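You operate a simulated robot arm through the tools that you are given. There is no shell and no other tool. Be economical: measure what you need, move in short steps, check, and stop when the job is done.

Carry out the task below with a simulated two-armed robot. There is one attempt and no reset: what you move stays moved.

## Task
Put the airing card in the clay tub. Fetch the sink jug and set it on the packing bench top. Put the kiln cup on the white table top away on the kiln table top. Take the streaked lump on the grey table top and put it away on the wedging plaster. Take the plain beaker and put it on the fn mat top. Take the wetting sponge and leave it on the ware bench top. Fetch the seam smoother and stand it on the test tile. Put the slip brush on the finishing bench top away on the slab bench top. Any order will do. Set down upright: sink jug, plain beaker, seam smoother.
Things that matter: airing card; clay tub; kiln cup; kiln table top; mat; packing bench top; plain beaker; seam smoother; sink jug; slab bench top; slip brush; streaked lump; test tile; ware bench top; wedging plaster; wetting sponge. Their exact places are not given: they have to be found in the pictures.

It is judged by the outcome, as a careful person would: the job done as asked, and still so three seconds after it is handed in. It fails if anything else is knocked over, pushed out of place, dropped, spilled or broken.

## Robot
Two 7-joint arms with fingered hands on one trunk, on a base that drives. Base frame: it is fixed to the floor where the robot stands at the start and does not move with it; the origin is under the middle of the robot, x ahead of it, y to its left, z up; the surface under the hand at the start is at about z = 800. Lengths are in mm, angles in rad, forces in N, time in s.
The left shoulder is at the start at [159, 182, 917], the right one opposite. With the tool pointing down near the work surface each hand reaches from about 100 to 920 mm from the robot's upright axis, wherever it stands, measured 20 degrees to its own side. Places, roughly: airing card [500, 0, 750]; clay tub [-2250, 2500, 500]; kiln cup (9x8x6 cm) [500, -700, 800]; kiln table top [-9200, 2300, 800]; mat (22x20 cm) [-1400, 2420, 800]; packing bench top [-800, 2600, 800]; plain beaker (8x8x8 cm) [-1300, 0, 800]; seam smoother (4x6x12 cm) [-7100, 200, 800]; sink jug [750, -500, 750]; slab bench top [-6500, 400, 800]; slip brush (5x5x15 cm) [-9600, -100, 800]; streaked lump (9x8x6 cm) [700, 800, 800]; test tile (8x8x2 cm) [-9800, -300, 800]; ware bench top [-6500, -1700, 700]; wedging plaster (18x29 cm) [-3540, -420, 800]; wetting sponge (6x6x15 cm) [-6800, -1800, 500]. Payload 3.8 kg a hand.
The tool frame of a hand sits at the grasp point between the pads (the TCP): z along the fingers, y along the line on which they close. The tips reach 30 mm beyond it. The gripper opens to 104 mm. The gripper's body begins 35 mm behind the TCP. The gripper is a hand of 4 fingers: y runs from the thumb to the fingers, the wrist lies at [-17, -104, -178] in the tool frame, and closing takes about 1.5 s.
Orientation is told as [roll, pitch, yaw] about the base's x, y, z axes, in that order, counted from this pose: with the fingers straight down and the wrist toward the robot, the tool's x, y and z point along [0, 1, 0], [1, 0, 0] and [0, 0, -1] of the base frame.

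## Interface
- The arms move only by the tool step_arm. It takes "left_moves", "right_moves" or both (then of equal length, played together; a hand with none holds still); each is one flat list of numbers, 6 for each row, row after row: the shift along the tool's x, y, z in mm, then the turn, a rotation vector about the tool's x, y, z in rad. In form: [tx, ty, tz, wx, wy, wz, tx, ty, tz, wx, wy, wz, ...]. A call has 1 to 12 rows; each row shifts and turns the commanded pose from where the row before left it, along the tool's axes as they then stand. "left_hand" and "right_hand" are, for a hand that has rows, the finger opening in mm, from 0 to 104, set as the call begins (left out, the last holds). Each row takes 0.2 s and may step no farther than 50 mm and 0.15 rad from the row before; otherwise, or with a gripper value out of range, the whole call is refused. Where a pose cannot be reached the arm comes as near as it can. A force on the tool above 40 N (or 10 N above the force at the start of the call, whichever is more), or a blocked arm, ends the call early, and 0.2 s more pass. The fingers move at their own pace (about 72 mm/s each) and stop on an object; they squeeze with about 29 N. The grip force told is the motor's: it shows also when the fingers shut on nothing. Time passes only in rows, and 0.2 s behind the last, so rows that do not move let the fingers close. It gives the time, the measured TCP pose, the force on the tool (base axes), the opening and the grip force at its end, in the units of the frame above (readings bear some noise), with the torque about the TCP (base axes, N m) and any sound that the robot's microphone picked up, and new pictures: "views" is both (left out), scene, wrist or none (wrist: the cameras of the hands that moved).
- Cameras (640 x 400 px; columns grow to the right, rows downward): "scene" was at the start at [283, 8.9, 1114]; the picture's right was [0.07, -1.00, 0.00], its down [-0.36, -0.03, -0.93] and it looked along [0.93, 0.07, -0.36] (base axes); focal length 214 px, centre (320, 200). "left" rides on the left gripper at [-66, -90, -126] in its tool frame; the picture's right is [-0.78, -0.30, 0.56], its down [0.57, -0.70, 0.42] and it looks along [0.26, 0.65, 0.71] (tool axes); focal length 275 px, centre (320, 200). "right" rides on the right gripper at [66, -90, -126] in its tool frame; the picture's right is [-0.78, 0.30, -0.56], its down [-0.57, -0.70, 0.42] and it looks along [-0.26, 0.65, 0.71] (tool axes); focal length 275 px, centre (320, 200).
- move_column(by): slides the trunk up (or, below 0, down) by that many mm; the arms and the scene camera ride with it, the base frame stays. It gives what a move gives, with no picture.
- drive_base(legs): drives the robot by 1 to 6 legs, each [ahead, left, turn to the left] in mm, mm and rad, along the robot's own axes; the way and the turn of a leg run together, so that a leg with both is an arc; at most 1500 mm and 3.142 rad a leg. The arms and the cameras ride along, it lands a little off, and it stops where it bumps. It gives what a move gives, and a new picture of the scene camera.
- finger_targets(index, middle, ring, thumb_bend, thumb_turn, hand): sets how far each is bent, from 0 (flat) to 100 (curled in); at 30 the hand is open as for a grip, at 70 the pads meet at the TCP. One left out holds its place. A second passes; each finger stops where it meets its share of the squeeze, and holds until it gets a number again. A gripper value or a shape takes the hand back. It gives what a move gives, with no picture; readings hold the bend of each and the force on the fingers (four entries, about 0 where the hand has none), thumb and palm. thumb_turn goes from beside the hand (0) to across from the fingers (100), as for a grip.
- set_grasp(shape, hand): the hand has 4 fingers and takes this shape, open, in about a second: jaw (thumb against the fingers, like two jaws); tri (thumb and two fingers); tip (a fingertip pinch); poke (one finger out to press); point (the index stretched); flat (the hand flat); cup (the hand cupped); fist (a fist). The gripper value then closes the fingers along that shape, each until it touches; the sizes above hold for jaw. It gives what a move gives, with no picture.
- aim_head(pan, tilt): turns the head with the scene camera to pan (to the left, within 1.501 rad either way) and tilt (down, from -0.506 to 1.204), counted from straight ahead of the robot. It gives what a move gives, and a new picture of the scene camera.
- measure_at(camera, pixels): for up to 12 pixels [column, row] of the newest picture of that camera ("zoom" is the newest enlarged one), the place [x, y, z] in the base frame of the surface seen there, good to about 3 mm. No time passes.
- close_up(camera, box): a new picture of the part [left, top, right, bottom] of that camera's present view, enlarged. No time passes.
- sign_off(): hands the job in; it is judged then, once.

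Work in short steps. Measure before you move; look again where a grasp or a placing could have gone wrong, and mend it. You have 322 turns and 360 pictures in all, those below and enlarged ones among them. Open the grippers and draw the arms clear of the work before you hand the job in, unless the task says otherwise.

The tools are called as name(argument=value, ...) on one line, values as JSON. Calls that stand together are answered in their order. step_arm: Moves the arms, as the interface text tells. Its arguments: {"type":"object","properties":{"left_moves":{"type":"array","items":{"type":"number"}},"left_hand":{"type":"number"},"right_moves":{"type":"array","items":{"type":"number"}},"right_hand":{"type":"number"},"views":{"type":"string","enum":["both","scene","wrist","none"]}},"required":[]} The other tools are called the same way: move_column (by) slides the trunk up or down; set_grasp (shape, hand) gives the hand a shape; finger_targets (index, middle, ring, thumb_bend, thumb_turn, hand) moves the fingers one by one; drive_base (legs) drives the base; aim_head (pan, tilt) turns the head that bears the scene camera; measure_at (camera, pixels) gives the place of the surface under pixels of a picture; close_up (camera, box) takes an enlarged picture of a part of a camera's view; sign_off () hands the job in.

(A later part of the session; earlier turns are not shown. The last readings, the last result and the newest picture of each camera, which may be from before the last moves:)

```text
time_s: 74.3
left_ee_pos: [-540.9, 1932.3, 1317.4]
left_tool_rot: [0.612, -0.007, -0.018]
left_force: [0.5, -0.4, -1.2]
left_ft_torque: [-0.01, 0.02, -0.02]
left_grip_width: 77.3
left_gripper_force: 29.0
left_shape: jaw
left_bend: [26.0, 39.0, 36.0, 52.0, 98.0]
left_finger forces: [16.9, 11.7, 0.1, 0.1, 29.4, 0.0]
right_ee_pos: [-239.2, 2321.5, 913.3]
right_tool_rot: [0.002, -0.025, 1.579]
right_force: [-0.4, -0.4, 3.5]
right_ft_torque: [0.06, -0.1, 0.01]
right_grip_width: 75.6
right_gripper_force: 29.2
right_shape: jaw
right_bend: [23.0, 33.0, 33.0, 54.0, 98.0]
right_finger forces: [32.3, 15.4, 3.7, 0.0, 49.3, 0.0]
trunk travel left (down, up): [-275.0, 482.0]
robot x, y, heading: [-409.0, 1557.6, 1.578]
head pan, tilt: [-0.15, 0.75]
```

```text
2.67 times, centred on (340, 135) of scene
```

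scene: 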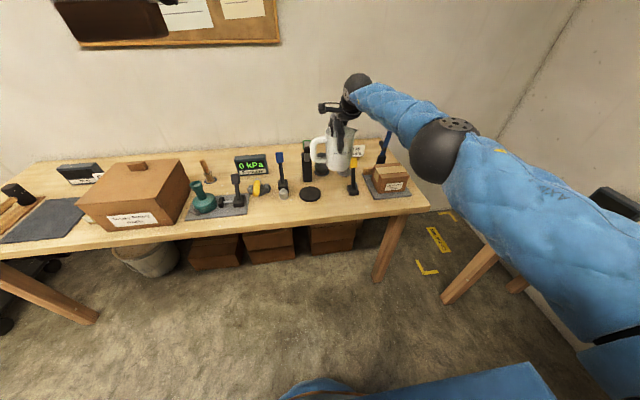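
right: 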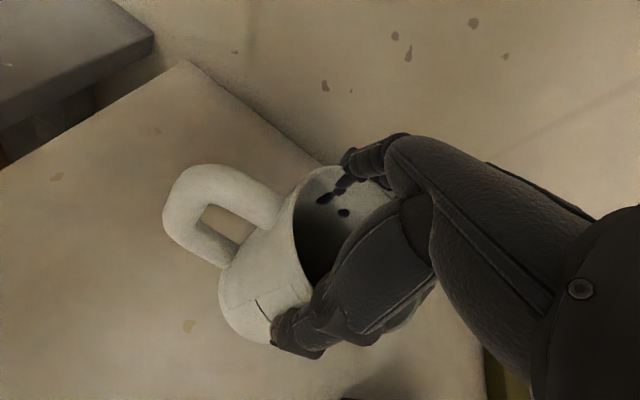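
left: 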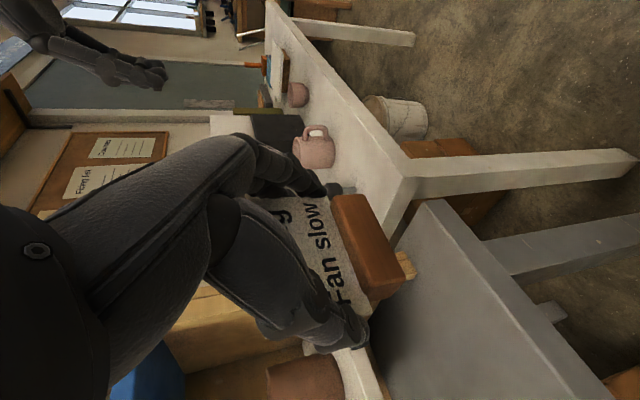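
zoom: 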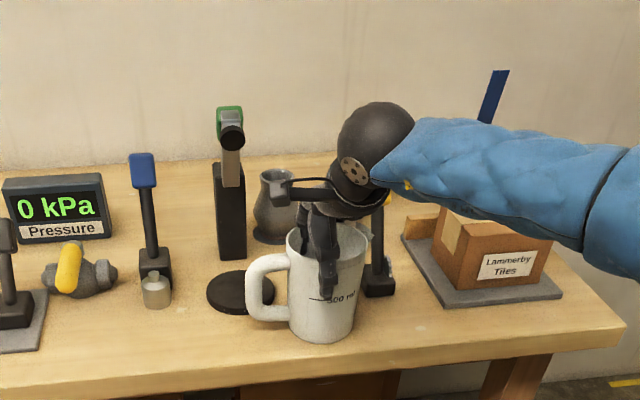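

Contact felt (3.5 N). I open the fingers to release.

finger_targets(hand="right", index=18, middle=18, ring=18, thumb_bend=18)

step_arm(right_moves=[0, 0, -20, 0, 0, 0, 0, 0, -30, 0, 0, 0, 0, 0, -40, 0, 0, 0, 0, 0, -40, 0, 0, 0], views="scene")

```text
time_s: 75.3
left_ee_pos: [-539.3, 1933.3, 1317.0]
left_tool_rot: [0.609, -0.006, -0.02]
left_force: [0.6, -0.2, -1.2]
left_ft_torque: [-0.01, 0.03, 0.01]
left_grip_width: 77.4
left_gripper_force: 29.0
left_shape: jaw
left_bend: [26.0, 39.0, 36.0, 52.0, 98.0]
left_finger forces: [16.9, 11.8, 0.1, 0.0, 29.4, 0.0]
right_ee_pos: [-239.7, 2321.0, 911.8]
right_tool_rot: [0.002, -0.023, 1.581]
right_force: [-0.6, 0.9, 1.8]
right_ft_torque: [0.06, 0.01, 0.02]
right_grip_width: 131.1
right_gripper_force: 0.6
right_shape: fingers
right_bend: [18.0, 18.0, 18.0, 18.0, 100.0]
right_finger forces: [1.2, 0.0, 0.0, 0.0, 0.1, 0.1]
trunk travel left (down, up): [-275.0, 482.0]
robot x, y, heading: [-404.1, 1557.3, 1.576]
head pan, tilt: [-0.15, 0.75]
```

```text
time_s: 76.3
left_ee_pos: [-539.6, 1933.4, 1318.6]
left_tool_rot: [0.61, -0.008, -0.02]
left_force: [-0.7, -0.1, -0.8]
left_ft_torque: [0.0, 0.01, -0.02]
left_grip_width: 77.1
left_gripper_force: 28.9
left_shape: jaw
left_bend: [26.0, 39.0, 36.0, 52.0, 98.0]
left_finger forces: [16.9, 11.6, 0.0, 0.1, 29.5, 0.0]
right_ee_pos: [-238.9, 2317.8, 1041.7]
right_tool_rot: [0.0, -0.023, 1.58]
right_force: [0.5, 0.0, 0.1]
right_ft_torque: [0.0, -0.03, 0.01]
right_grip_width: 130.3
right_gripper_force: 0.0
right_shape: fingers
right_bend: [18.0, 18.0, 18.0, 18.0, 100.0]
right_finger forces: [0.0, 0.0, 0.0, 0.0, 0.0, 0.0]
trunk travel left (down, up): [-275.0, 482.0]
robot x, y, heading: [-401.6, 1556.8, 1.576]
head pan, tilt: [-0.15, 0.75]
```

scene: 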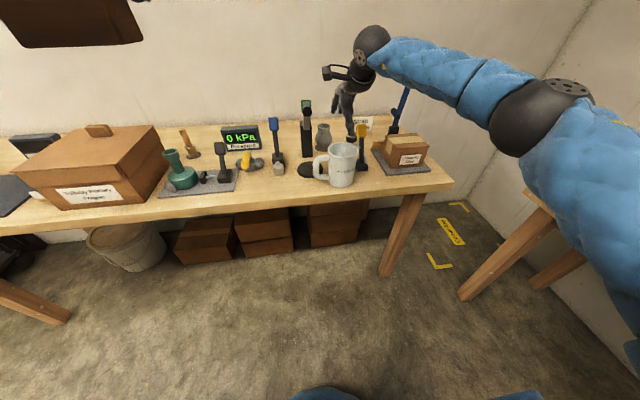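

The jug stands on the bench. I pull the right hand back and up, then strafe left toward the clay trolley.

step_arm(right_moves=[0, 0, -45, 0, 0, 0, 0, 0, -45, 0, 0, 0, 0, -40, -20, 0, 0, 0, 0, -45, 0, 0, 0, 0, 0, -45, 0, 0, 0, 0, 0, -45, 0, 0, 0, 0], right_hand=104, views="none")

drive_base(legs=[[-60, 700, 0]])

aim_head(pan=0.9, tilt=0.5)

```text
time_s: 77.7
left_ee_pos: [-539.7, 1932.6, 1317.4]
left_tool_rot: [0.612, -0.007, -0.019]
left_force: [-0.4, -0.5, -0.2]
left_ft_torque: [0.0, 0.03, 0.02]
left_grip_width: 77.4
left_gripper_force: 29.1
left_shape: jaw
left_bend: [26.0, 39.0, 36.0, 52.0, 98.0]
left_finger forces: [16.9, 11.8, 0.0, 0.0, 29.5, 0.0]
right_ee_pos: [-235.3, 2138.1, 1148.7]
right_tool_rot: [0.004, -0.024, 1.578]
right_force: [0.2, 0.1, 0.2]
right_ft_torque: [0.02, 0.0, 0.0]
right_grip_width: 103.7
right_gripper_force: 0.1
right_shape: jaw
right_bend: [30.0, 30.0, 30.0, 30.0, 97.0]
right_finger forces: [0.1, 0.0, 0.0, 0.1, 0.1, 0.0]
trunk travel left (down, up): [-275.0, 482.0]
robot x, y, heading: [-404.3, 1557.4, 1.572]
head pan, tilt: [-0.15, 0.75]
```

```text
time_s: 81.5
left_ee_pos: [-1237.9, 1873.8, 1318.3]
left_tool_rot: [0.609, -0.009, -0.023]
left_force: [-1.0, 0.9, -0.5]
left_ft_torque: [-0.02, 0.01, 0.02]
left_grip_width: 77.4
left_gripper_force: 29.4
left_shape: jaw
left_bend: [26.0, 39.0, 36.0, 52.0, 98.0]
left_finger forces: [16.9, 11.7, 0.1, 0.0, 29.4, 0.1]
right_ee_pos: [-931.2, 2078.3, 1148.4]
right_tool_rot: [0.001, -0.023, 1.578]
right_force: [-0.7, 0.5, 0.4]
right_ft_torque: [0.01, 0.0, 0.04]
right_grip_width: 104.0
right_gripper_force: 0.2
right_shape: jaw
right_bend: [30.0, 30.0, 30.0, 30.0, 97.0]
right_finger forces: [0.0, 0.0, 0.1, 0.1, 0.0, 0.0]
trunk travel left (down, up): [-275.0, 482.0]
robot x, y, heading: [-1100.4, 1493.7, 1.569]
head pan, tilt: [-0.15, 0.75]
```

scene: 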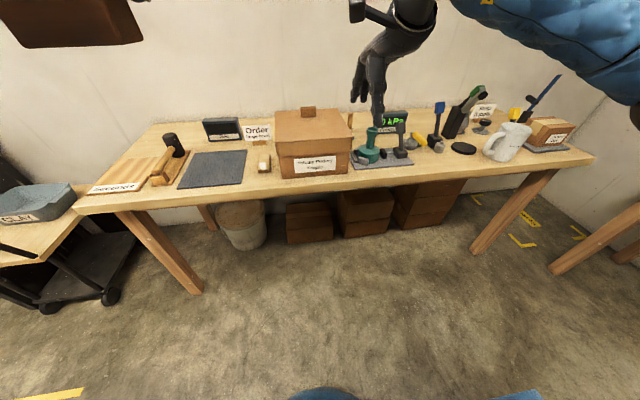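

```text
time_s: 82.8
left_ee_pos: [-1235.6, 1872.3, 1317.2]
left_tool_rot: [0.609, -0.008, -0.024]
left_force: [-0.4, 0.4, -1.0]
left_ft_torque: [0.02, -0.02, 0.0]
left_grip_width: 77.3
left_gripper_force: 28.7
left_shape: jaw
left_bend: [26.0, 39.0, 36.0, 52.0, 98.0]
left_finger forces: [16.9, 11.7, 0.0, 0.0, 29.4, 0.1]
right_ee_pos: [-932.5, 2077.4, 1147.6]
right_tool_rot: [0.001, -0.021, 1.576]
right_force: [-1.2, 0.3, -0.1]
right_ft_torque: [0.01, 0.0, 0.02]
right_grip_width: 104.0
right_gripper_force: 0.1
right_shape: jaw
right_bend: [30.0, 30.0, 30.0, 30.0, 97.0]
right_finger forces: [0.0, 0.1, 0.0, 0.0, 0.1, 0.0]
trunk travel left (down, up): [-275.0, 482.0]
robot x, y, heading: [-1105.5, 1493.3, 1.574]
head pan, tilt: [0.901, 0.499]
```

scene: 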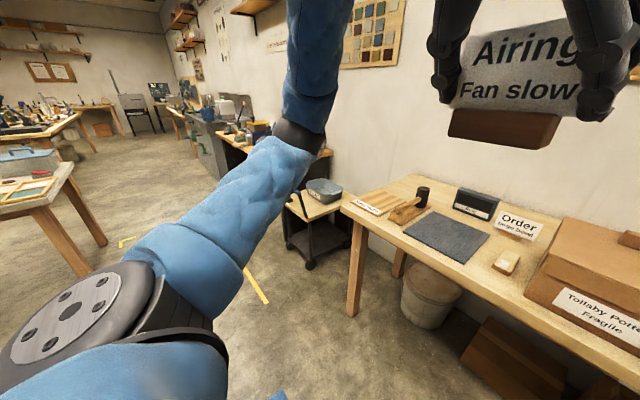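

I continue left 700 mm toward the trolley, then look at the tub.

drive_base(legs=[[0, 750, 0]])

aim_head(pan=0.35, tilt=0.7)

```text
time_s: 86.9
left_ee_pos: [-1991.8, 1871.9, 1318.2]
left_tool_rot: [0.609, -0.008, -0.023]
left_force: [1.1, -0.3, -1.2]
left_ft_torque: [-0.01, -0.01, 0.0]
left_grip_width: 77.4
left_gripper_force: 28.6
left_shape: jaw
left_bend: [26.0, 39.0, 36.0, 52.0, 98.0]
left_finger forces: [16.8, 11.8, 0.0, 0.0, 29.4, 0.0]
right_ee_pos: [-1688.2, 2077.8, 1148.0]
right_tool_rot: [0.001, -0.023, 1.578]
right_force: [-0.1, 1.1, 0.8]
right_ft_torque: [0.0, -0.02, -0.01]
right_grip_width: 103.8
right_gripper_force: 0.1
right_shape: jaw
right_bend: [30.0, 30.0, 30.0, 30.0, 97.0]
right_finger forces: [0.1, 0.0, 0.1, 0.0, 0.0, 0.0]
trunk travel left (down, up): [-275.0, 482.0]
robot x, y, heading: [-1854.9, 1494.4, 1.57]
head pan, tilt: [0.901, 0.499]
```

scene: 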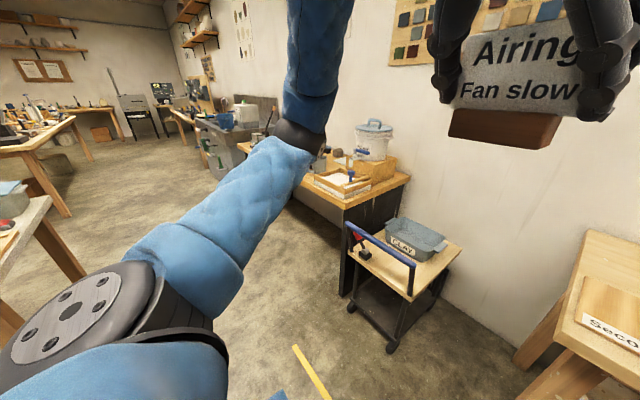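

```text
time_s: 87.9
left_ee_pos: [-1991.3, 1871.4, 1318.4]
left_tool_rot: [0.609, -0.007, -0.022]
left_force: [-1.0, 0.2, -1.0]
left_ft_torque: [-0.01, 0.03, -0.01]
left_grip_width: 77.0
left_gripper_force: 29.1
left_shape: jaw
left_bend: [26.0, 39.0, 36.0, 52.0, 98.0]
left_finger forces: [16.9, 11.9, 0.0, 0.0, 29.6, 0.1]
right_ee_pos: [-1687.5, 2077.0, 1146.7]
right_tool_rot: [0.002, -0.024, 1.577]
right_force: [0.3, 0.5, -0.5]
right_ft_torque: [0.02, 0.0, 0.04]
right_grip_width: 103.9
right_gripper_force: 0.0
right_shape: jaw
right_bend: [30.0, 30.0, 30.0, 30.0, 97.0]
right_finger forces: [0.1, 0.1, 0.0, 0.2, 0.1, 0.0]
trunk travel left (down, up): [-275.0, 482.0]
robot x, y, heading: [-1854.9, 1497.1, 1.57]
head pan, tilt: [0.351, 0.7]
```

scene: 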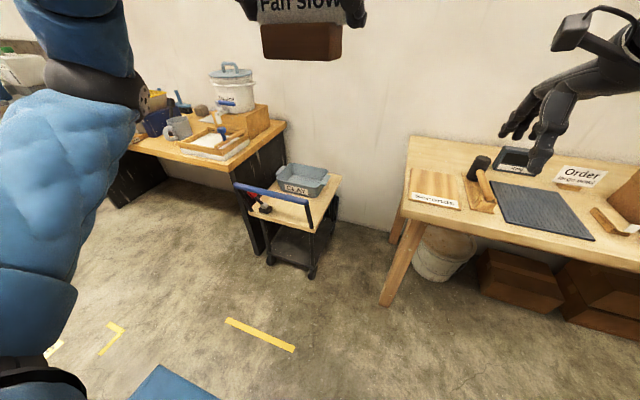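

close_up(camera="scene", box=[220, 140, 380, 240])

measure_at(camera="scene", pixels=[[280, 170], [326, 172], [300, 175], [278, 190], [315, 196], [290, 166], [310, 186], [268, 192], [300, 205], [236, 185], [262, 207], [285, 135]])

```text
4.00 times, centred on (300, 190) of scene
```

zoom: 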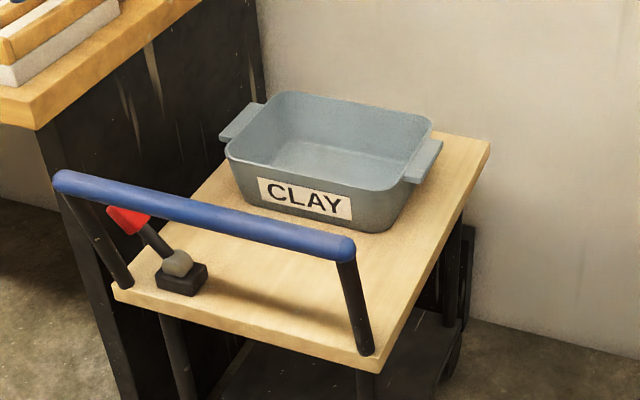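

```text
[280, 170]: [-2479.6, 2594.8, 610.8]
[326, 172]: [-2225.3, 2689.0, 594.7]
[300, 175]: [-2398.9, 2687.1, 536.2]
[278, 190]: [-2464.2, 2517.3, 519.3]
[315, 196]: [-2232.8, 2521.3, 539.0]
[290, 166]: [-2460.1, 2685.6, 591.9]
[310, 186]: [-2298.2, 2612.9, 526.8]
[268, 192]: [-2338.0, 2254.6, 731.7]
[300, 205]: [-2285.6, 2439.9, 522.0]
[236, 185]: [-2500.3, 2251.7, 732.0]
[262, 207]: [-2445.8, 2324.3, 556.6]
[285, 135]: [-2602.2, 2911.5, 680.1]
```

measure_at(camera="zoom", pixels=[[228, 150], [285, 95], [430, 122], [390, 190], [310, 180], [330, 165], [280, 160], [380, 155], [310, 140], [60, 180], [345, 245], [130, 290]])

```text
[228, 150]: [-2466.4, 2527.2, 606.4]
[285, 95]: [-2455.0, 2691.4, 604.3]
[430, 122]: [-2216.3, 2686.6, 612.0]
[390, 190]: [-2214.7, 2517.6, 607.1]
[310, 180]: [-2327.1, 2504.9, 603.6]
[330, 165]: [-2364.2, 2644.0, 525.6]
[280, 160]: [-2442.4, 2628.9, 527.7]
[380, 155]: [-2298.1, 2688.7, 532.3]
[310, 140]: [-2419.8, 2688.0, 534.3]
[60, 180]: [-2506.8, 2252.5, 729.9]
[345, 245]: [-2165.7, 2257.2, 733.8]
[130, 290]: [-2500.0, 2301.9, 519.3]
```

Tub interior spans x −2455..−2225, y 2510..2690, floor z 527, rim 605. I drive up to it and lower the trunk by 100.

drive_base(legs=[[0, 375, 0], [390, 0, 0]])

move_column(by=-100)

```text
time_s: 92.3
left_ee_pos: [-2363.6, 2265.0, 1317.5]
left_tool_rot: [0.607, -0.008, -0.021]
left_force: [-0.8, -0.7, -0.6]
left_ft_torque: [-0.01, -0.01, 0.0]
left_grip_width: 77.2
left_gripper_force: 29.2
left_shape: jaw
left_bend: [26.0, 39.0, 36.0, 52.0, 98.0]
left_finger forces: [16.8, 11.7, 0.1, 0.0, 29.4, 0.0]
right_ee_pos: [-2060.0, 2470.0, 1147.2]
right_tool_rot: [0.001, -0.024, 1.577]
right_force: [-0.3, 0.0, 0.7]
right_ft_torque: [-0.01, -0.03, 0.0]
right_grip_width: 104.1
right_gripper_force: 0.0
right_shape: jaw
right_bend: [30.0, 30.0, 30.0, 30.0, 97.0]
right_finger forces: [0.0, 0.0, 0.0, 0.0, 0.0, 0.1]
trunk travel left (down, up): [-275.0, 482.0]
robot x, y, heading: [-2231.9, 1884.8, 1.578]
head pan, tilt: [0.351, 0.7]
```

scene: 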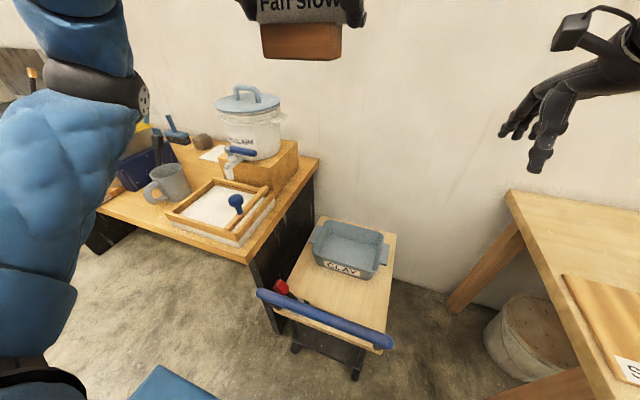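

```text
time_s: 93.7
left_ee_pos: [-2364.4, 2261.9, 1218.0]
left_tool_rot: [0.612, -0.008, -0.021]
left_force: [1.2, -0.5, -1.2]
left_ft_torque: [0.01, -0.01, 0.03]
left_grip_width: 77.4
left_gripper_force: 29.3
left_shape: jaw
left_bend: [26.0, 39.0, 36.0, 52.0, 98.0]
left_finger forces: [16.8, 11.9, 0.1, 0.1, 29.2, 0.0]
right_ee_pos: [-2060.8, 2468.5, 1048.0]
right_tool_rot: [0.004, -0.026, 1.576]
right_force: [0.1, -1.3, 0.1]
right_ft_torque: [-0.01, 0.0, 0.0]
right_grip_width: 103.7
right_gripper_force: 0.0
right_shape: jaw
right_bend: [30.0, 30.0, 30.0, 30.0, 97.0]
right_finger forces: [0.0, 0.0, 0.1, 0.0, 0.0, 0.0]
trunk travel left (down, up): [-175.0, 582.0]
robot x, y, heading: [-2231.8, 1886.4, 1.572]
head pan, tilt: [0.351, 0.7]
```

I move the card down-forward toward the tub.

step_arm(left_moves=[-1, 2, 48, 0, 0, 0, -1, 2, 48, 0, 0, 0, -1, 2, 48, 0, 0, 0, -1, 2, 48, 0, 0, 0, -1, 2, 48, 0, 0, 0, -1, 2, 48, 0, 0, 0, -1, 2, 48, 0, 0, 0, -1, 2, 48, 0, 0, 0, -1, 2, 48, 0, 0, 0, -1, 2, 48, 0, 0, 0, -1, 0, 48, 0, 0, 0])

```text
time_s: 96.0
left_ee_pos: [-2333.3, 2557.2, 777.3]
left_tool_rot: [0.611, -0.007, -0.021]
left_force: [0.2, 0.3, -1.4]
left_ft_torque: [0.03, 0.02, 0.02]
left_grip_width: 77.3
left_gripper_force: 29.3
left_shape: jaw
left_bend: [26.0, 39.0, 36.0, 52.0, 98.0]
left_finger forces: [16.9, 12.1, 0.0, 0.0, 29.2, 0.0]
right_ee_pos: [-2061.0, 2469.2, 1047.4]
right_tool_rot: [0.001, -0.023, 1.577]
right_force: [0.4, -0.1, -0.3]
right_ft_torque: [-0.02, -0.01, 0.02]
right_grip_width: 104.2
right_gripper_force: 0.0
right_shape: jaw
right_bend: [30.0, 30.0, 30.0, 30.0, 97.0]
right_finger forces: [0.0, 0.0, 0.1, 0.0, 0.0, 0.0]
trunk travel left (down, up): [-175.0, 582.0]
robot x, y, heading: [-2232.6, 1887.9, 1.574]
head pan, tilt: [0.351, 0.7]
```

scene: 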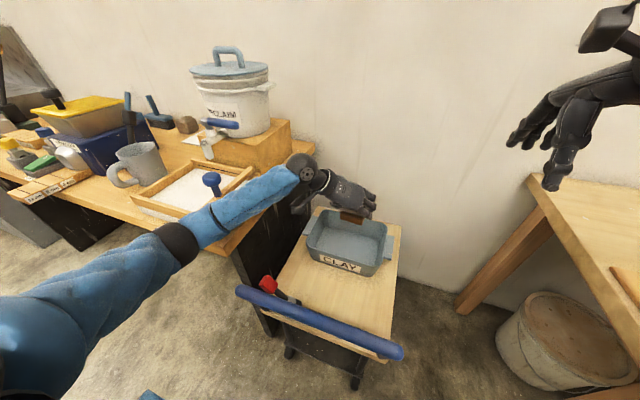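
left: 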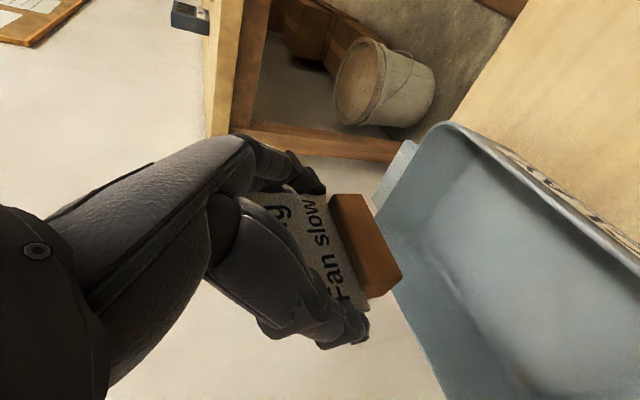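

I now go straight down into the tub, stopping a little above its floor.

step_arm(left_moves=[-12, -1, 31, 0, 0, 0, -12, -1, 31, 0, 0, 0, -12, -1, 31, 0, 0, 0, -12, -1, 31, 0, 0, 0, -12, -1, 31, 0, 0, 0])

close_up(camera="scene", box=[260, 140, 420, 290])

```text
time_s: 97.2
left_ee_pos: [-2337.9, 2595.2, 614.9]
left_tool_rot: [0.609, -0.008, -0.022]
left_force: [-0.5, -0.3, -0.6]
left_ft_torque: [0.0, 0.04, 0.06]
left_grip_width: 77.2
left_gripper_force: 29.0
left_shape: jaw
left_bend: [26.0, 39.0, 36.0, 52.0, 98.0]
left_finger forces: [17.0, 12.4, 0.0, 0.0, 29.3, 0.1]
right_ee_pos: [-2060.9, 2470.8, 1047.9]
right_tool_rot: [0.004, -0.023, 1.578]
right_force: [0.0, -0.2, 0.4]
right_ft_torque: [0.03, 0.03, 0.02]
right_grip_width: 104.4
right_gripper_force: 0.1
right_shape: jaw
right_bend: [30.0, 30.0, 30.0, 30.0, 97.0]
right_finger forces: [0.0, 0.0, 0.1, 0.1, 0.0, 0.1]
trunk travel left (down, up): [-175.0, 582.0]
robot x, y, heading: [-2231.7, 1888.8, 1.566]
head pan, tilt: [0.351, 0.7]
```

scene: 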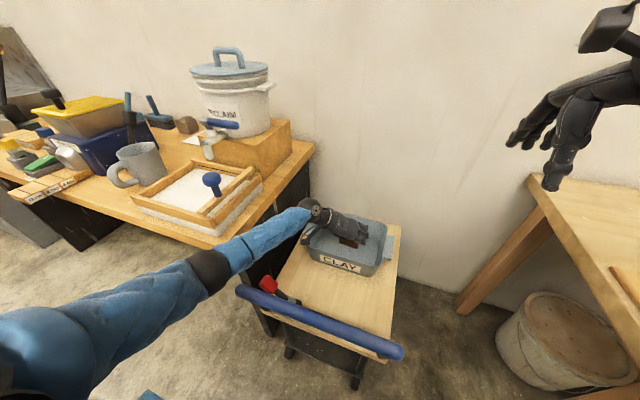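
left: 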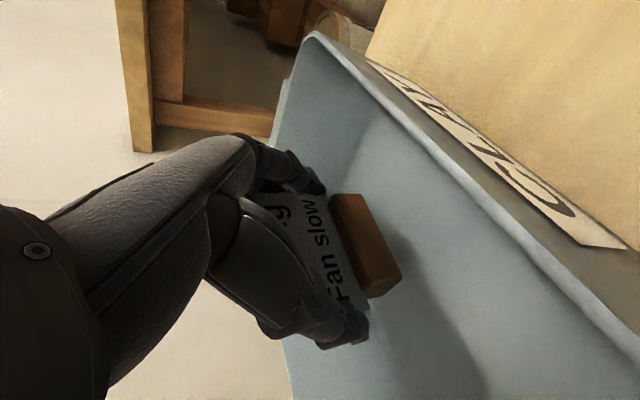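

```text
2.67 times, centred on (340, 215) of scene
```

zoom: 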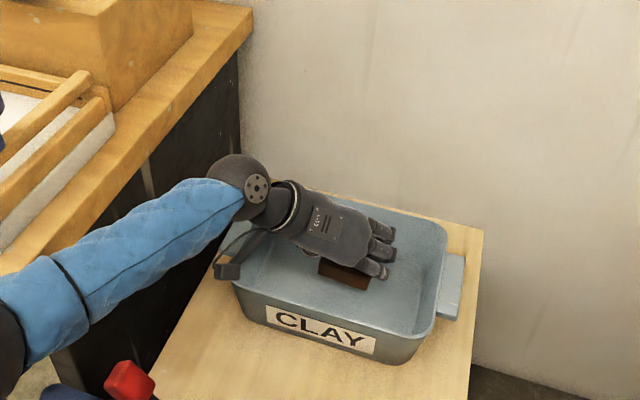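

Clear; I lower the last 30 mm slowly to touch.

step_arm(left_moves=[-4.6, 0, 6.6, 0, 0, 0, -4.6, 0, 6.6, 0, 0, 0, -4, 0, 5.7, 0, 0, 0, -3, 0, 4, 0, 0, 0], views="wrist")

```text
time_s: 98.2
left_ee_pos: [-2337.5, 2594.7, 588.6]
left_tool_rot: [0.608, -0.009, -0.023]
left_force: [-0.5, 0.7, -0.7]
left_ft_torque: [0.0, -0.01, 0.01]
left_grip_width: 77.4
left_gripper_force: 29.3
left_shape: jaw
left_bend: [26.0, 39.0, 36.0, 52.0, 98.0]
left_finger forces: [17.1, 12.3, 0.0, 0.1, 29.3, 0.0]
right_ee_pos: [-2060.2, 2469.2, 1047.0]
right_tool_rot: [0.001, -0.024, 1.577]
right_force: [0.1, -0.5, 0.2]
right_ft_torque: [-0.02, -0.01, 0.01]
right_grip_width: 103.9
right_gripper_force: 0.2
right_shape: jaw
right_bend: [30.0, 30.0, 30.0, 30.0, 97.0]
right_finger forces: [0.0, 0.0, 0.0, 0.1, 0.0, 0.0]
trunk travel left (down, up): [-175.0, 582.0]
robot x, y, heading: [-2227.1, 1885.6, 1.576]
head pan, tilt: [0.351, 0.7]
```

left: 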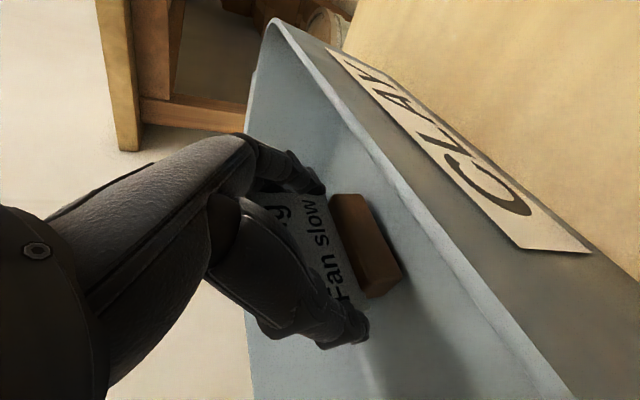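

step_arm(left_moves=[-2.3, 0, 3.3, 0, 0, 0, -2.3, 0, 3.3, 0, 0, 0, -1.2, 0, 1.6, 0, 0, 0], views="none")

```text
time_s: 99.0
left_ee_pos: [-2337.8, 2596.1, 579.7]
left_tool_rot: [0.612, -0.008, -0.023]
left_force: [0.9, -1.4, 4.5]
left_ft_torque: [0.02, 0.09, 0.03]
left_grip_width: 77.2
left_gripper_force: 28.4
left_shape: jaw
left_bend: [26.0, 39.0, 36.0, 52.0, 99.0]
left_finger forces: [16.7, 13.9, 0.1, 0.1, 29.5, 0.0]
right_ee_pos: [-2060.1, 2469.2, 1048.7]
right_tool_rot: [0.004, -0.023, 1.576]
right_force: [-0.3, -0.2, 0.2]
right_ft_torque: [-0.02, 0.0, 0.0]
right_grip_width: 103.9
right_gripper_force: 0.1
right_shape: jaw
right_bend: [30.0, 30.0, 30.0, 30.0, 97.0]
right_finger forces: [0.0, 0.0, 0.0, 0.0, 0.0, 0.1]
trunk travel left (down, up): [-175.0, 582.0]
robot x, y, heading: [-2229.5, 1882.8, 1.569]
head pan, tilt: [0.351, 0.7]
```

Contact (4.5 N). I open and withdraw along the hand's axis.

step_arm(left_moves=[0, 0, 0, 0, 0, 0, 0, 0, 0, 0, 0, 0, 0, 0, 0, 0, 0, 0, 0, 0, 0, 0, 0, 0, 0, 0, -20, 0, 0, 0, 0, 0, -30, 0, 0, 0, 0, 0, -40, 0, 0, 0, 0, 0, -40, 0, 0, 0, 0, 0, -40, 0, 0, 0], left_hand=104, views="wrist")

```text
time_s: 101.0
left_ee_pos: [-2341.1, 2497.7, 720.3]
left_tool_rot: [0.611, -0.008, -0.02]
left_force: [0.3, 0.3, 0.6]
left_ft_torque: [-0.01, -0.01, 0.0]
left_grip_width: 103.6
left_gripper_force: 0.1
left_shape: jaw
left_bend: [30.0, 30.0, 30.0, 30.0, 97.0]
left_finger forces: [0.0, 0.0, 0.0, 0.0, 0.0, 0.0]
right_ee_pos: [-2059.7, 2469.4, 1047.2]
right_tool_rot: [0.003, -0.025, 1.577]
right_force: [0.0, 0.8, 0.0]
right_ft_torque: [0.02, 0.0, 0.01]
right_grip_width: 104.2
right_gripper_force: 0.1
right_shape: jaw
right_bend: [30.0, 30.0, 30.0, 30.0, 97.0]
right_finger forces: [0.0, 0.1, 0.0, 0.1, 0.0, 0.0]
trunk travel left (down, up): [-175.0, 582.0]
robot x, y, heading: [-2232.4, 1885.8, 1.571]
head pan, tilt: [0.351, 0.7]
```

left: 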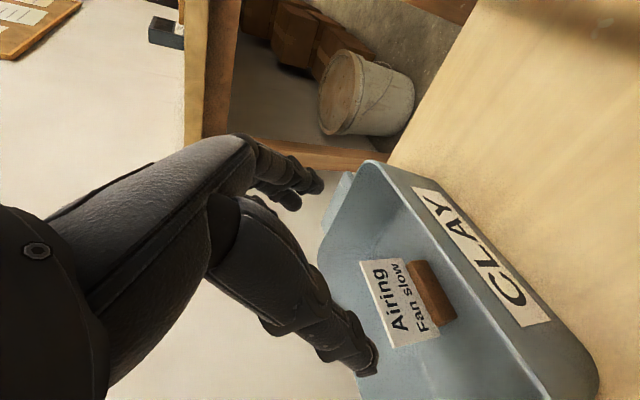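

The card stands in the tub. I withdraw the left hand and turn it back to the straight-down pose.

step_arm(left_moves=[0, 0, -40, 0, 0, 0, 0, 0, -40, 0, 0, -0.143, 0, 0, -40, 0, 0, -0.143, 0, 0, -40, 0, 0, -0.143, 0, 0, -30, 0, 0, -0.143, 0, 0, -30, 0, 0, -0.143, 0, 0, -30, 0, 0, -0.143, 0, 0, -30, 0, 0, -0.143, 0, 0, 0, 0, 0, -0.143, 0, 0, 0, 0, 0, -0.143, 0, 0, 0, 0, 0, -0.143, 0, 0, 0, 0, 0, -0.141], views="none")

step_arm(left_moves=[0, 0, 0, 0.122, 0, 0, 0, 0, 0, 0.122, 0, 0, 0, 0, 0, 0.122, 0, 0, 0, 0, 0, 0.122, 0, 0, 0, 0, 0, 0.122, 0, 0, 0, 0, -40, 0, 0, 0, 0, 0, -40, 0, 0, 0], right_moves=[0, 0, 0, 0, 0, 0, 0, 0, 0, 0, 0, 0, 0, -40, 0, 0, 0, 0, 0, -40, 0, 0, 0, 0, 0, -40, 0, 0, 0, 0, 0, 0, 0, 0, 0, 0, 0, 0, 0, 0, 0, 0], views="none")

```text
time_s: 103.7
left_ee_pos: [-2328.0, 2404.4, 953.2]
left_tool_rot: [-0.01, -0.611, 1.558]
left_force: [-0.3, -0.3, -0.4]
left_ft_torque: [0.02, 0.0, -0.04]
left_grip_width: 103.7
left_gripper_force: 0.1
left_shape: jaw
left_bend: [30.0, 30.0, 30.0, 30.0, 97.0]
left_finger forces: [0.0, 0.1, 0.0, 0.0, 0.1, 0.0]
left hand out of reach, approached as far as the arm can: row 6, 7, 8, 9
right_ee_pos: [-2060.1, 2470.3, 1046.5]
right_tool_rot: [0.003, -0.022, 1.579]
right_force: [0.1, -0.7, -0.9]
right_ft_torque: [-0.01, 0.0, 0.04]
right_grip_width: 103.9
right_gripper_force: 0.1
right_shape: jaw
right_bend: [30.0, 30.0, 30.0, 30.0, 97.0]
right_finger forces: [0.0, 0.0, 0.0, 0.0, 0.0, 0.0]
trunk travel left (down, up): [-175.0, 582.0]
robot x, y, heading: [-2230.9, 1884.3, 1.575]
head pan, tilt: [0.351, 0.7]
```

```text
time_s: 105.2
left_ee_pos: [-2321.2, 2507.0, 918.8]
left_tool_rot: [-0.005, -0.001, 1.548]
left_force: [-0.4, 0.2, 0.5]
left_ft_torque: [-0.01, 0.01, -0.02]
left_grip_width: 103.8
left_gripper_force: 0.1
left_shape: jaw
left_bend: [30.0, 30.0, 30.0, 30.0, 97.0]
left_finger forces: [0.0, 0.0, 0.0, 0.0, 0.0, 0.1]
left hand out of reach, approached as far as the arm can: row 3, 4, 5, 6, 7
right_ee_pos: [-2059.0, 2348.9, 1044.5]
right_tool_rot: [0.003, -0.021, 1.577]
right_force: [0.0, 0.6, -0.1]
right_ft_torque: [0.04, 0.0, 0.0]
right_grip_width: 104.2
right_gripper_force: 0.0
right_shape: jaw
right_bend: [30.0, 30.0, 30.0, 30.0, 97.0]
right_finger forces: [0.0, 0.1, 0.0, 0.0, 0.0, 0.1]
trunk travel left (down, up): [-175.0, 582.0]
robot x, y, heading: [-2230.4, 1888.8, 1.572]
head pan, tilt: [0.351, 0.7]
```

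I draw the left hand back and up, then drive back and along to the blue table where the beaker should be.

step_arm(left_moves=[0, -40, -10, 0, 0, 0, 0, -40, -30, 0, 0, 0, 0, -40, -30, 0, 0, 0, 0, -40, -30, 0, 0, 0, 0, 0, -40, 0, 0, 0, 0, 0, -40, 0, 0, 0], views="none")

drive_base(legs=[[-330, 0, 0], [0, -900, 0]])

drive_base(legs=[[0, 0, -1.571]])

aim_head(pan=-1.3, tilt=0.5)

```text
time_s: 106.7
left_ee_pos: [-2314.7, 2529.5, 954.9]
left_tool_rot: [-0.007, -0.003, 1.548]
left_force: [0.1, -1.1, -0.2]
left_ft_torque: [-0.02, -0.02, -0.01]
left_grip_width: 103.9
left_gripper_force: 0.0
left_shape: jaw
left_bend: [30.0, 30.0, 30.0, 30.0, 97.0]
left_finger forces: [0.1, 0.0, 0.0, 0.1, 0.0, 0.1]
left hand out of reach, approached as far as the arm can: row 1, 2, 3, 4, 5, 6
right_ee_pos: [-2058.4, 2349.5, 1043.8]
right_tool_rot: [0.005, -0.023, 1.577]
right_force: [-0.2, 0.2, 0.5]
right_ft_torque: [0.0, 0.0, -0.02]
right_grip_width: 104.0
right_gripper_force: 0.0
right_shape: jaw
right_bend: [30.0, 30.0, 30.0, 30.0, 97.0]
right_finger forces: [0.0, 0.0, 0.0, 0.0, 0.0, 0.0]
trunk travel left (down, up): [-175.0, 582.0]
robot x, y, heading: [-2230.7, 1887.2, 1.57]
head pan, tilt: [0.351, 0.7]
```

```text
time_s: 113.2
left_ee_pos: [-1416.1, 2203.2, 954.3]
left_tool_rot: [-0.007, -0.003, 1.551]
left_force: [-0.2, 0.0, -0.7]
left_ft_torque: [-0.01, -0.01, 0.02]
left_grip_width: 104.2
left_gripper_force: 0.2
left_shape: jaw
left_bend: [30.0, 30.0, 30.0, 30.0, 97.0]
left_finger forces: [0.0, 0.0, 0.1, 0.0, 0.0, 0.0]
right_ee_pos: [-1160.0, 2023.4, 1044.4]
right_tool_rot: [0.004, -0.022, 1.579]
right_force: [-0.3, -0.7, 0.4]
right_ft_torque: [-0.01, 0.01, 0.0]
right_grip_width: 103.9
right_gripper_force: 0.1
right_shape: jaw
right_bend: [30.0, 30.0, 30.0, 30.0, 97.0]
right_finger forces: [0.1, 0.0, 0.0, 0.0, 0.0, 0.1]
trunk travel left (down, up): [-175.0, 582.0]
robot x, y, heading: [-1331.0, 1564.0, 1.573]
head pan, tilt: [0.351, 0.7]
```

scene: 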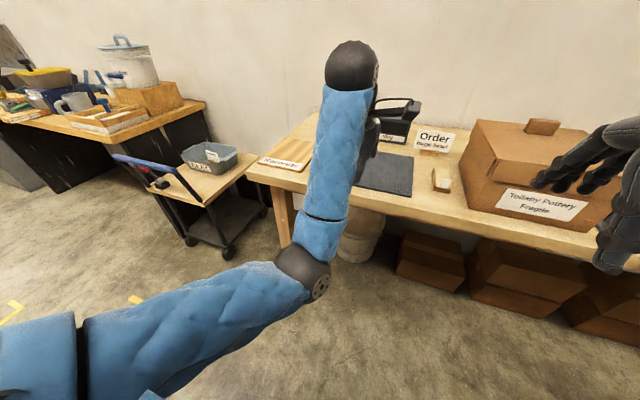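

```text
time_s: 117.4
left_ee_pos: [-689.7, 1650.4, 955.4]
left_tool_rot: [-0.007, -0.005, -0.012]
left_force: [-0.7, -1.0, 0.4]
left_ft_torque: [-0.01, 0.01, 0.01]
left_grip_width: 104.0
left_gripper_force: 0.1
left_shape: jaw
left_bend: [30.0, 30.0, 30.0, 30.0, 97.0]
left_finger forces: [0.0, 0.1, 0.0, 0.0, 0.0, 0.0]
right_ee_pos: [-867.4, 1393.6, 1044.4]
right_tool_rot: [0.004, -0.022, 0.016]
right_force: [-0.6, 0.2, -0.3]
right_ft_torque: [0.01, 0.03, 0.0]
right_grip_width: 103.9
right_gripper_force: 0.1
right_shape: jaw
right_bend: [30.0, 30.0, 30.0, 30.0, 97.0]
right_finger forces: [0.0, 0.0, 0.1, 0.1, 0.0, 0.1]
trunk travel left (down, up): [-175.0, 582.0]
robot x, y, heading: [-1328.2, 1559.3, 0.016]
head pan, tilt: [0.351, 0.7]
```

scene: 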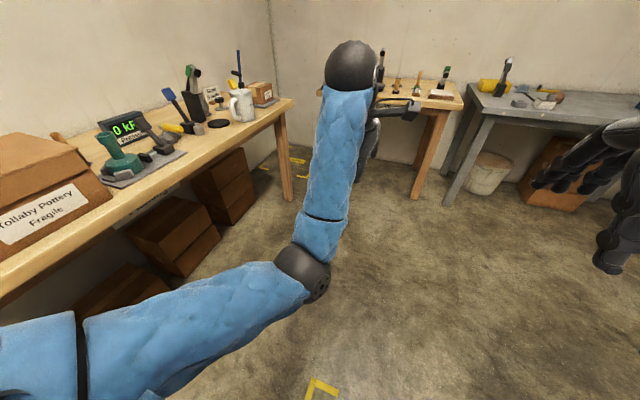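

```text
time_s: 119.1
left_ee_pos: [-688.4, 1651.5, 954.6]
left_tool_rot: [-0.008, -0.004, -0.014]
left_force: [-0.5, 0.0, 0.4]
left_ft_torque: [-0.02, 0.01, 0.0]
left_grip_width: 103.9
left_gripper_force: 0.1
left_shape: jaw
left_bend: [30.0, 30.0, 30.0, 30.0, 97.0]
left_finger forces: [0.0, 0.0, 0.1, 0.0, 0.0, 0.0]
right_ee_pos: [-865.1, 1393.3, 1044.6]
right_tool_rot: [0.002, -0.024, 0.016]
right_force: [0.5, -0.5, -0.1]
right_ft_torque: [-0.01, -0.03, 0.0]
right_grip_width: 104.1
right_gripper_force: 0.0
right_shape: jaw
right_bend: [30.0, 30.0, 30.0, 30.0, 97.0]
right_finger forces: [0.0, 0.0, 0.0, 0.0, 0.0, 0.0]
trunk travel left (down, up): [-175.0, 582.0]
robot x, y, heading: [-1330.7, 1560.8, 0.01]
head pan, tilt: [-1.3, 0.499]
```

scene: 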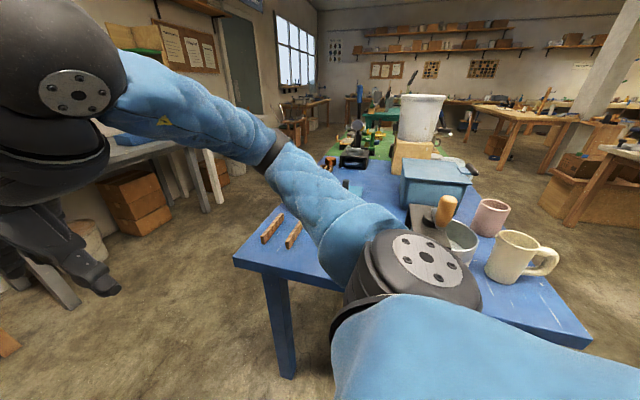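

The blue table is to my right; I shift away from it 200 mm and turn to face it.

drive_base(legs=[[0, 220, 0], [0, 0, -1.581]])

aim_head(pan=0.0, tilt=0.45)

```text
time_s: 124.6
left_ee_pos: [-1239.9, 1143.0, 955.9]
left_tool_rot: [-0.008, -0.003, -1.58]
left_force: [-0.6, -0.2, 0.5]
left_ft_torque: [0.01, 0.03, -0.01]
left_grip_width: 103.8
left_gripper_force: 0.1
left_shape: jaw
left_bend: [30.0, 30.0, 30.0, 30.0, 97.0]
left_finger forces: [0.0, 0.1, 0.0, 0.1, 0.1, 0.1]
right_ee_pos: [-1498.9, 1319.6, 1044.8]
right_tool_rot: [0.003, -0.022, -1.551]
right_force: [-0.5, 0.0, -0.7]
right_ft_torque: [0.0, 0.0, 0.03]
right_grip_width: 104.0
right_gripper_force: 0.1
right_shape: jaw
right_bend: [30.0, 30.0, 30.0, 30.0, 97.0]
right_finger forces: [0.0, 0.1, 0.0, 0.1, 0.0, 0.1]
trunk travel left (down, up): [-175.0, 582.0]
robot x, y, heading: [-1333.4, 1784.9, -1.558]
head pan, tilt: [-1.3, 0.499]
```

scene: 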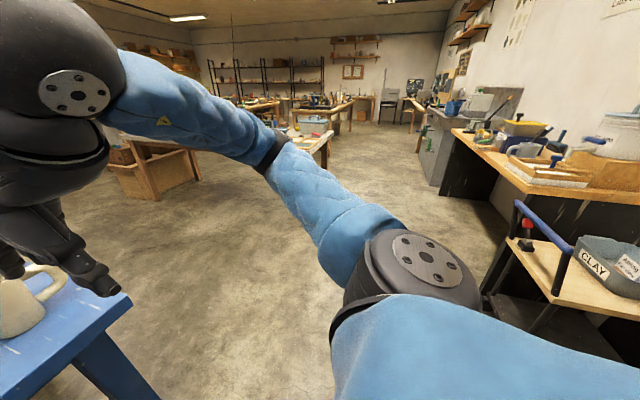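

```text
time_s: 126.0
left_ee_pos: [-1241.5, 1142.7, 954.7]
left_tool_rot: [-0.007, -0.005, -1.58]
left_force: [0.6, -0.8, 0.8]
left_ft_torque: [0.02, 0.01, 0.0]
left_grip_width: 104.1
left_gripper_force: 0.0
left_shape: jaw
left_bend: [30.0, 30.0, 30.0, 30.0, 97.0]
left_finger forces: [0.0, 0.1, 0.0, 0.0, 0.0, 0.0]
right_ee_pos: [-1498.2, 1320.0, 1044.3]
right_tool_rot: [0.001, -0.022, -1.553]
right_force: [0.6, -1.3, -0.6]
right_ft_torque: [0.01, -0.02, 0.0]
right_grip_width: 104.2
right_gripper_force: 0.0
right_shape: jaw
right_bend: [30.0, 30.0, 30.0, 30.0, 97.0]
right_finger forces: [0.0, 0.0, 0.1, 0.1, 0.0, 0.0]
trunk travel left (down, up): [-175.0, 582.0]
robot x, y, heading: [-1331.6, 1786.9, -1.559]
head pan, tilt: [0.0, 0.45]
```

scene: 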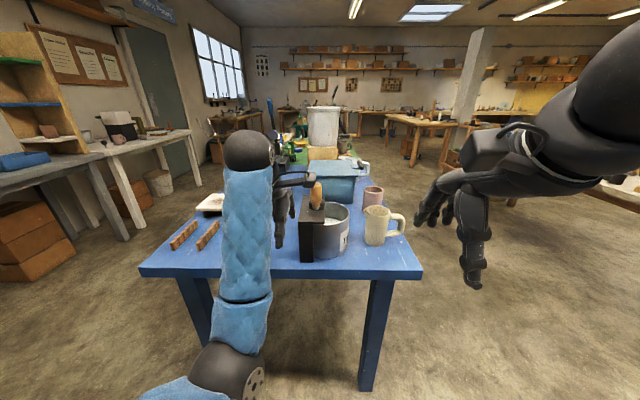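

measure_at(camera="scene", pixels=[[373, 198], [380, 225], [345, 185], [322, 130], [332, 235], [410, 272], [145, 268], [325, 155], [290, 150], [420, 265]])

close_up(camera="scene", box=[260, 90, 420, 200])

```text
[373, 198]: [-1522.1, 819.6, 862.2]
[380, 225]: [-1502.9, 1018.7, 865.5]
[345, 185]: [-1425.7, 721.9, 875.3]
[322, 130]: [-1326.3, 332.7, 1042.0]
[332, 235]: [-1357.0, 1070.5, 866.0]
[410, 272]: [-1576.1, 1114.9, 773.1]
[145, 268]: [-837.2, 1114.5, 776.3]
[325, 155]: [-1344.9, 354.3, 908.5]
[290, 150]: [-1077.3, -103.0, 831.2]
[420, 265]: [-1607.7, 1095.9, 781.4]
```

```text
3.64 times, centred on (340, 145) of scene
```

zoom: 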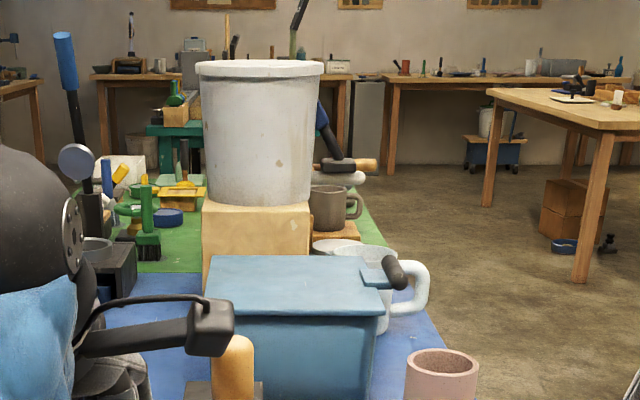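

Table items here don't show the beaker; it must be farther along (y≈0), best seen from the other aisle. I pull in the left arm first, then drive round.

step_arm(left_moves=[0, -40, -20, 0, 0, 0, 0, -40, -20, 0, 0, 0, 0, -40, -20, 0, 0, 0, 0, -40, -20, 0, 0, 0], views="none")

drive_base(legs=[[0, 1180, 0], [1450, 0, 0], [0, 0, -1.571]])

aim_head(pan=0.0, tilt=0.5)

```text
time_s: 127.0
left_ee_pos: [-1240.5, 1143.7, 954.5]
left_tool_rot: [-0.007, -0.004, -1.578]
left_force: [-0.7, -1.0, 0.4]
left_ft_torque: [-0.02, -0.02, 0.01]
left_grip_width: 103.8
left_gripper_force: 0.1
left_shape: jaw
left_bend: [30.0, 30.0, 30.0, 30.0, 97.0]
left_finger forces: [0.0, 0.0, 0.1, 0.0, 0.1, 0.1]
left hand out of reach, approached as far as the arm can: row 1, 2, 3, 4
right_ee_pos: [-1499.7, 1319.5, 1043.8]
right_tool_rot: [0.003, -0.023, -1.552]
right_force: [0.5, -0.5, 0.5]
right_ft_torque: [0.01, -0.02, 0.01]
right_grip_width: 104.3
right_gripper_force: 0.1
right_shape: jaw
right_bend: [30.0, 30.0, 30.0, 30.0, 97.0]
right_finger forces: [0.1, 0.0, 0.0, 0.1, 0.0, 0.1]
trunk travel left (down, up): [-175.0, 582.0]
robot x, y, heading: [-1332.5, 1782.7, -1.558]
head pan, tilt: [0.0, 0.45]
```

```text
time_s: 143.6
left_ee_pos: [-776.7, 269.5, 955.1]
left_tool_rot: [-0.007, -0.005, 3.127]
left_force: [-0.2, 0.9, 0.5]
left_ft_torque: [0.03, 0.03, 0.02]
left_grip_width: 103.9
left_gripper_force: 0.0
left_shape: jaw
left_bend: [30.0, 30.0, 30.0, 30.0, 97.0]
left_finger forces: [0.1, 0.1, 0.0, 0.0, 0.0, 0.1]
right_ee_pos: [-599.5, 526.9, 1044.2]
right_tool_rot: [0.002, -0.025, -3.129]
right_force: [0.2, 0.4, 0.0]
right_ft_torque: [-0.02, -0.01, -0.02]
right_grip_width: 104.3
right_gripper_force: 0.0
right_shape: jaw
right_bend: [30.0, 30.0, 30.0, 30.0, 97.0]
right_finger forces: [0.0, 0.1, 0.1, 0.1, 0.1, 0.0]
trunk travel left (down, up): [-175.0, 582.0]
robot x, y, heading: [-133.5, 360.5, -3.131]
head pan, tilt: [0.0, 0.45]
```

scene: 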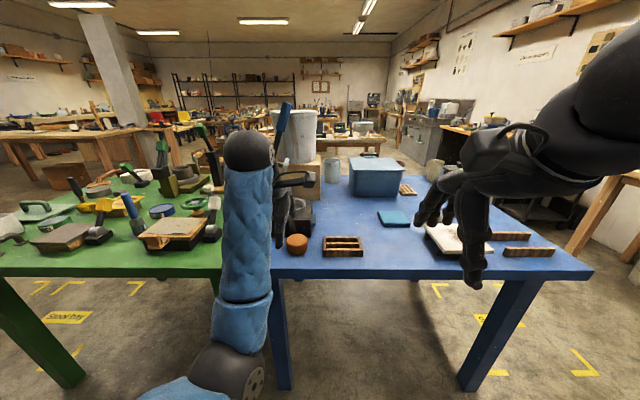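

```text
time_s: 144.3
left_ee_pos: [-777.6, 270.9, 954.9]
left_tool_rot: [-0.007, -0.005, 3.125]
left_force: [0.1, -0.4, 0.3]
left_ft_torque: [-0.01, 0.0, 0.0]
left_grip_width: 104.1
left_gripper_force: 0.2
left_shape: jaw
left_bend: [30.0, 30.0, 30.0, 30.0, 97.0]
left_finger forces: [0.1, 0.1, 0.0, 0.0, 0.1, 0.0]
right_ee_pos: [-599.5, 527.5, 1044.7]
right_tool_rot: [0.002, -0.022, -3.127]
right_force: [0.1, -0.6, -0.2]
right_ft_torque: [-0.01, 0.0, 0.01]
right_grip_width: 103.7
right_gripper_force: 0.0
right_shape: jaw
right_bend: [30.0, 30.0, 30.0, 30.0, 97.0]
right_finger forces: [0.0, 0.0, 0.1, 0.0, 0.0, 0.1]
trunk travel left (down, up): [-175.0, 582.0]
robot x, y, heading: [-134.1, 358.1, -3.134]
head pan, tilt: [0.0, 0.499]
```

scene: 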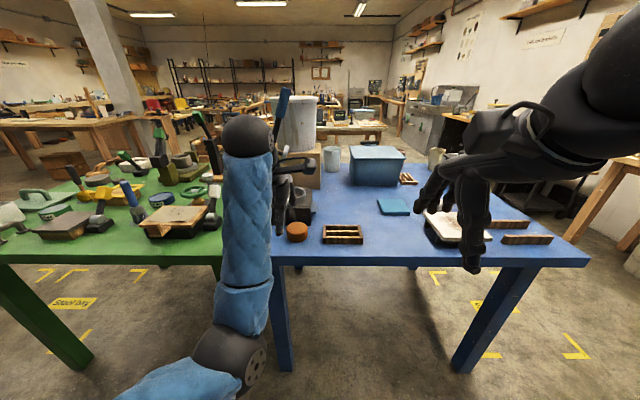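

The left arm seems at a joint limit; I try moving it left with a small yaw to free it.

step_arm(left_moves=[20, 0, 0, 0, 0, 0.14, 20, -20, 0, 0, 0, 0.14, 20, -20, 0, 0, 0, 0.14, 20, -30, 0, 0, 0, 0.14, 0, -30, -20, 0, 0, 0], views="none")

close_up(camera="scene", box=[0, 100, 320, 280])

```text
time_s: 145.5
left_ee_pos: [-794.3, 184.9, 923.9]
left_tool_rot: [-0.003, -0.007, 2.566]
left_force: [0.0, 0.7, -0.6]
left_ft_torque: [0.02, -0.01, -0.01]
left_grip_width: 103.8
left_gripper_force: 0.0
left_shape: jaw
left_bend: [30.0, 30.0, 30.0, 30.0, 97.0]
left_finger forces: [0.0, 0.0, 0.0, 0.0, 0.0, 0.0]
left hand out of reach, approached as far as the arm can: row 2, 3, 4, 5
right_ee_pos: [-599.6, 528.1, 1043.3]
right_tool_rot: [0.0, -0.022, -3.129]
right_force: [0.6, 0.5, -0.9]
right_ft_torque: [-0.02, -0.01, 0.0]
right_grip_width: 104.0
right_gripper_force: 0.1
right_shape: jaw
right_bend: [30.0, 30.0, 30.0, 30.0, 97.0]
right_finger forces: [0.1, 0.0, 0.0, 0.0, 0.0, 0.0]
trunk travel left (down, up): [-175.0, 582.0]
robot x, y, heading: [-137.8, 358.6, -3.137]
head pan, tilt: [0.0, 0.499]
```

```text
2.00 times, centred on (160, 190) of scene
```

zoom: 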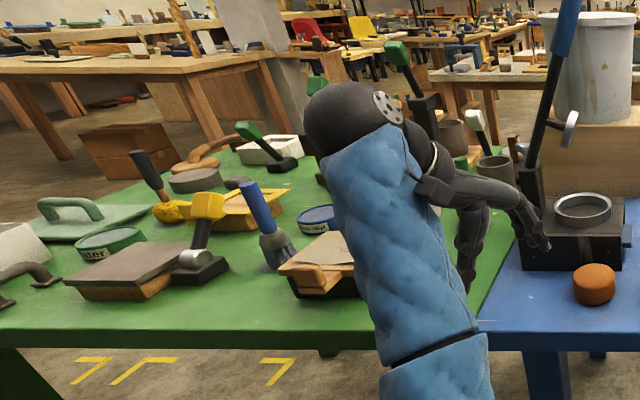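

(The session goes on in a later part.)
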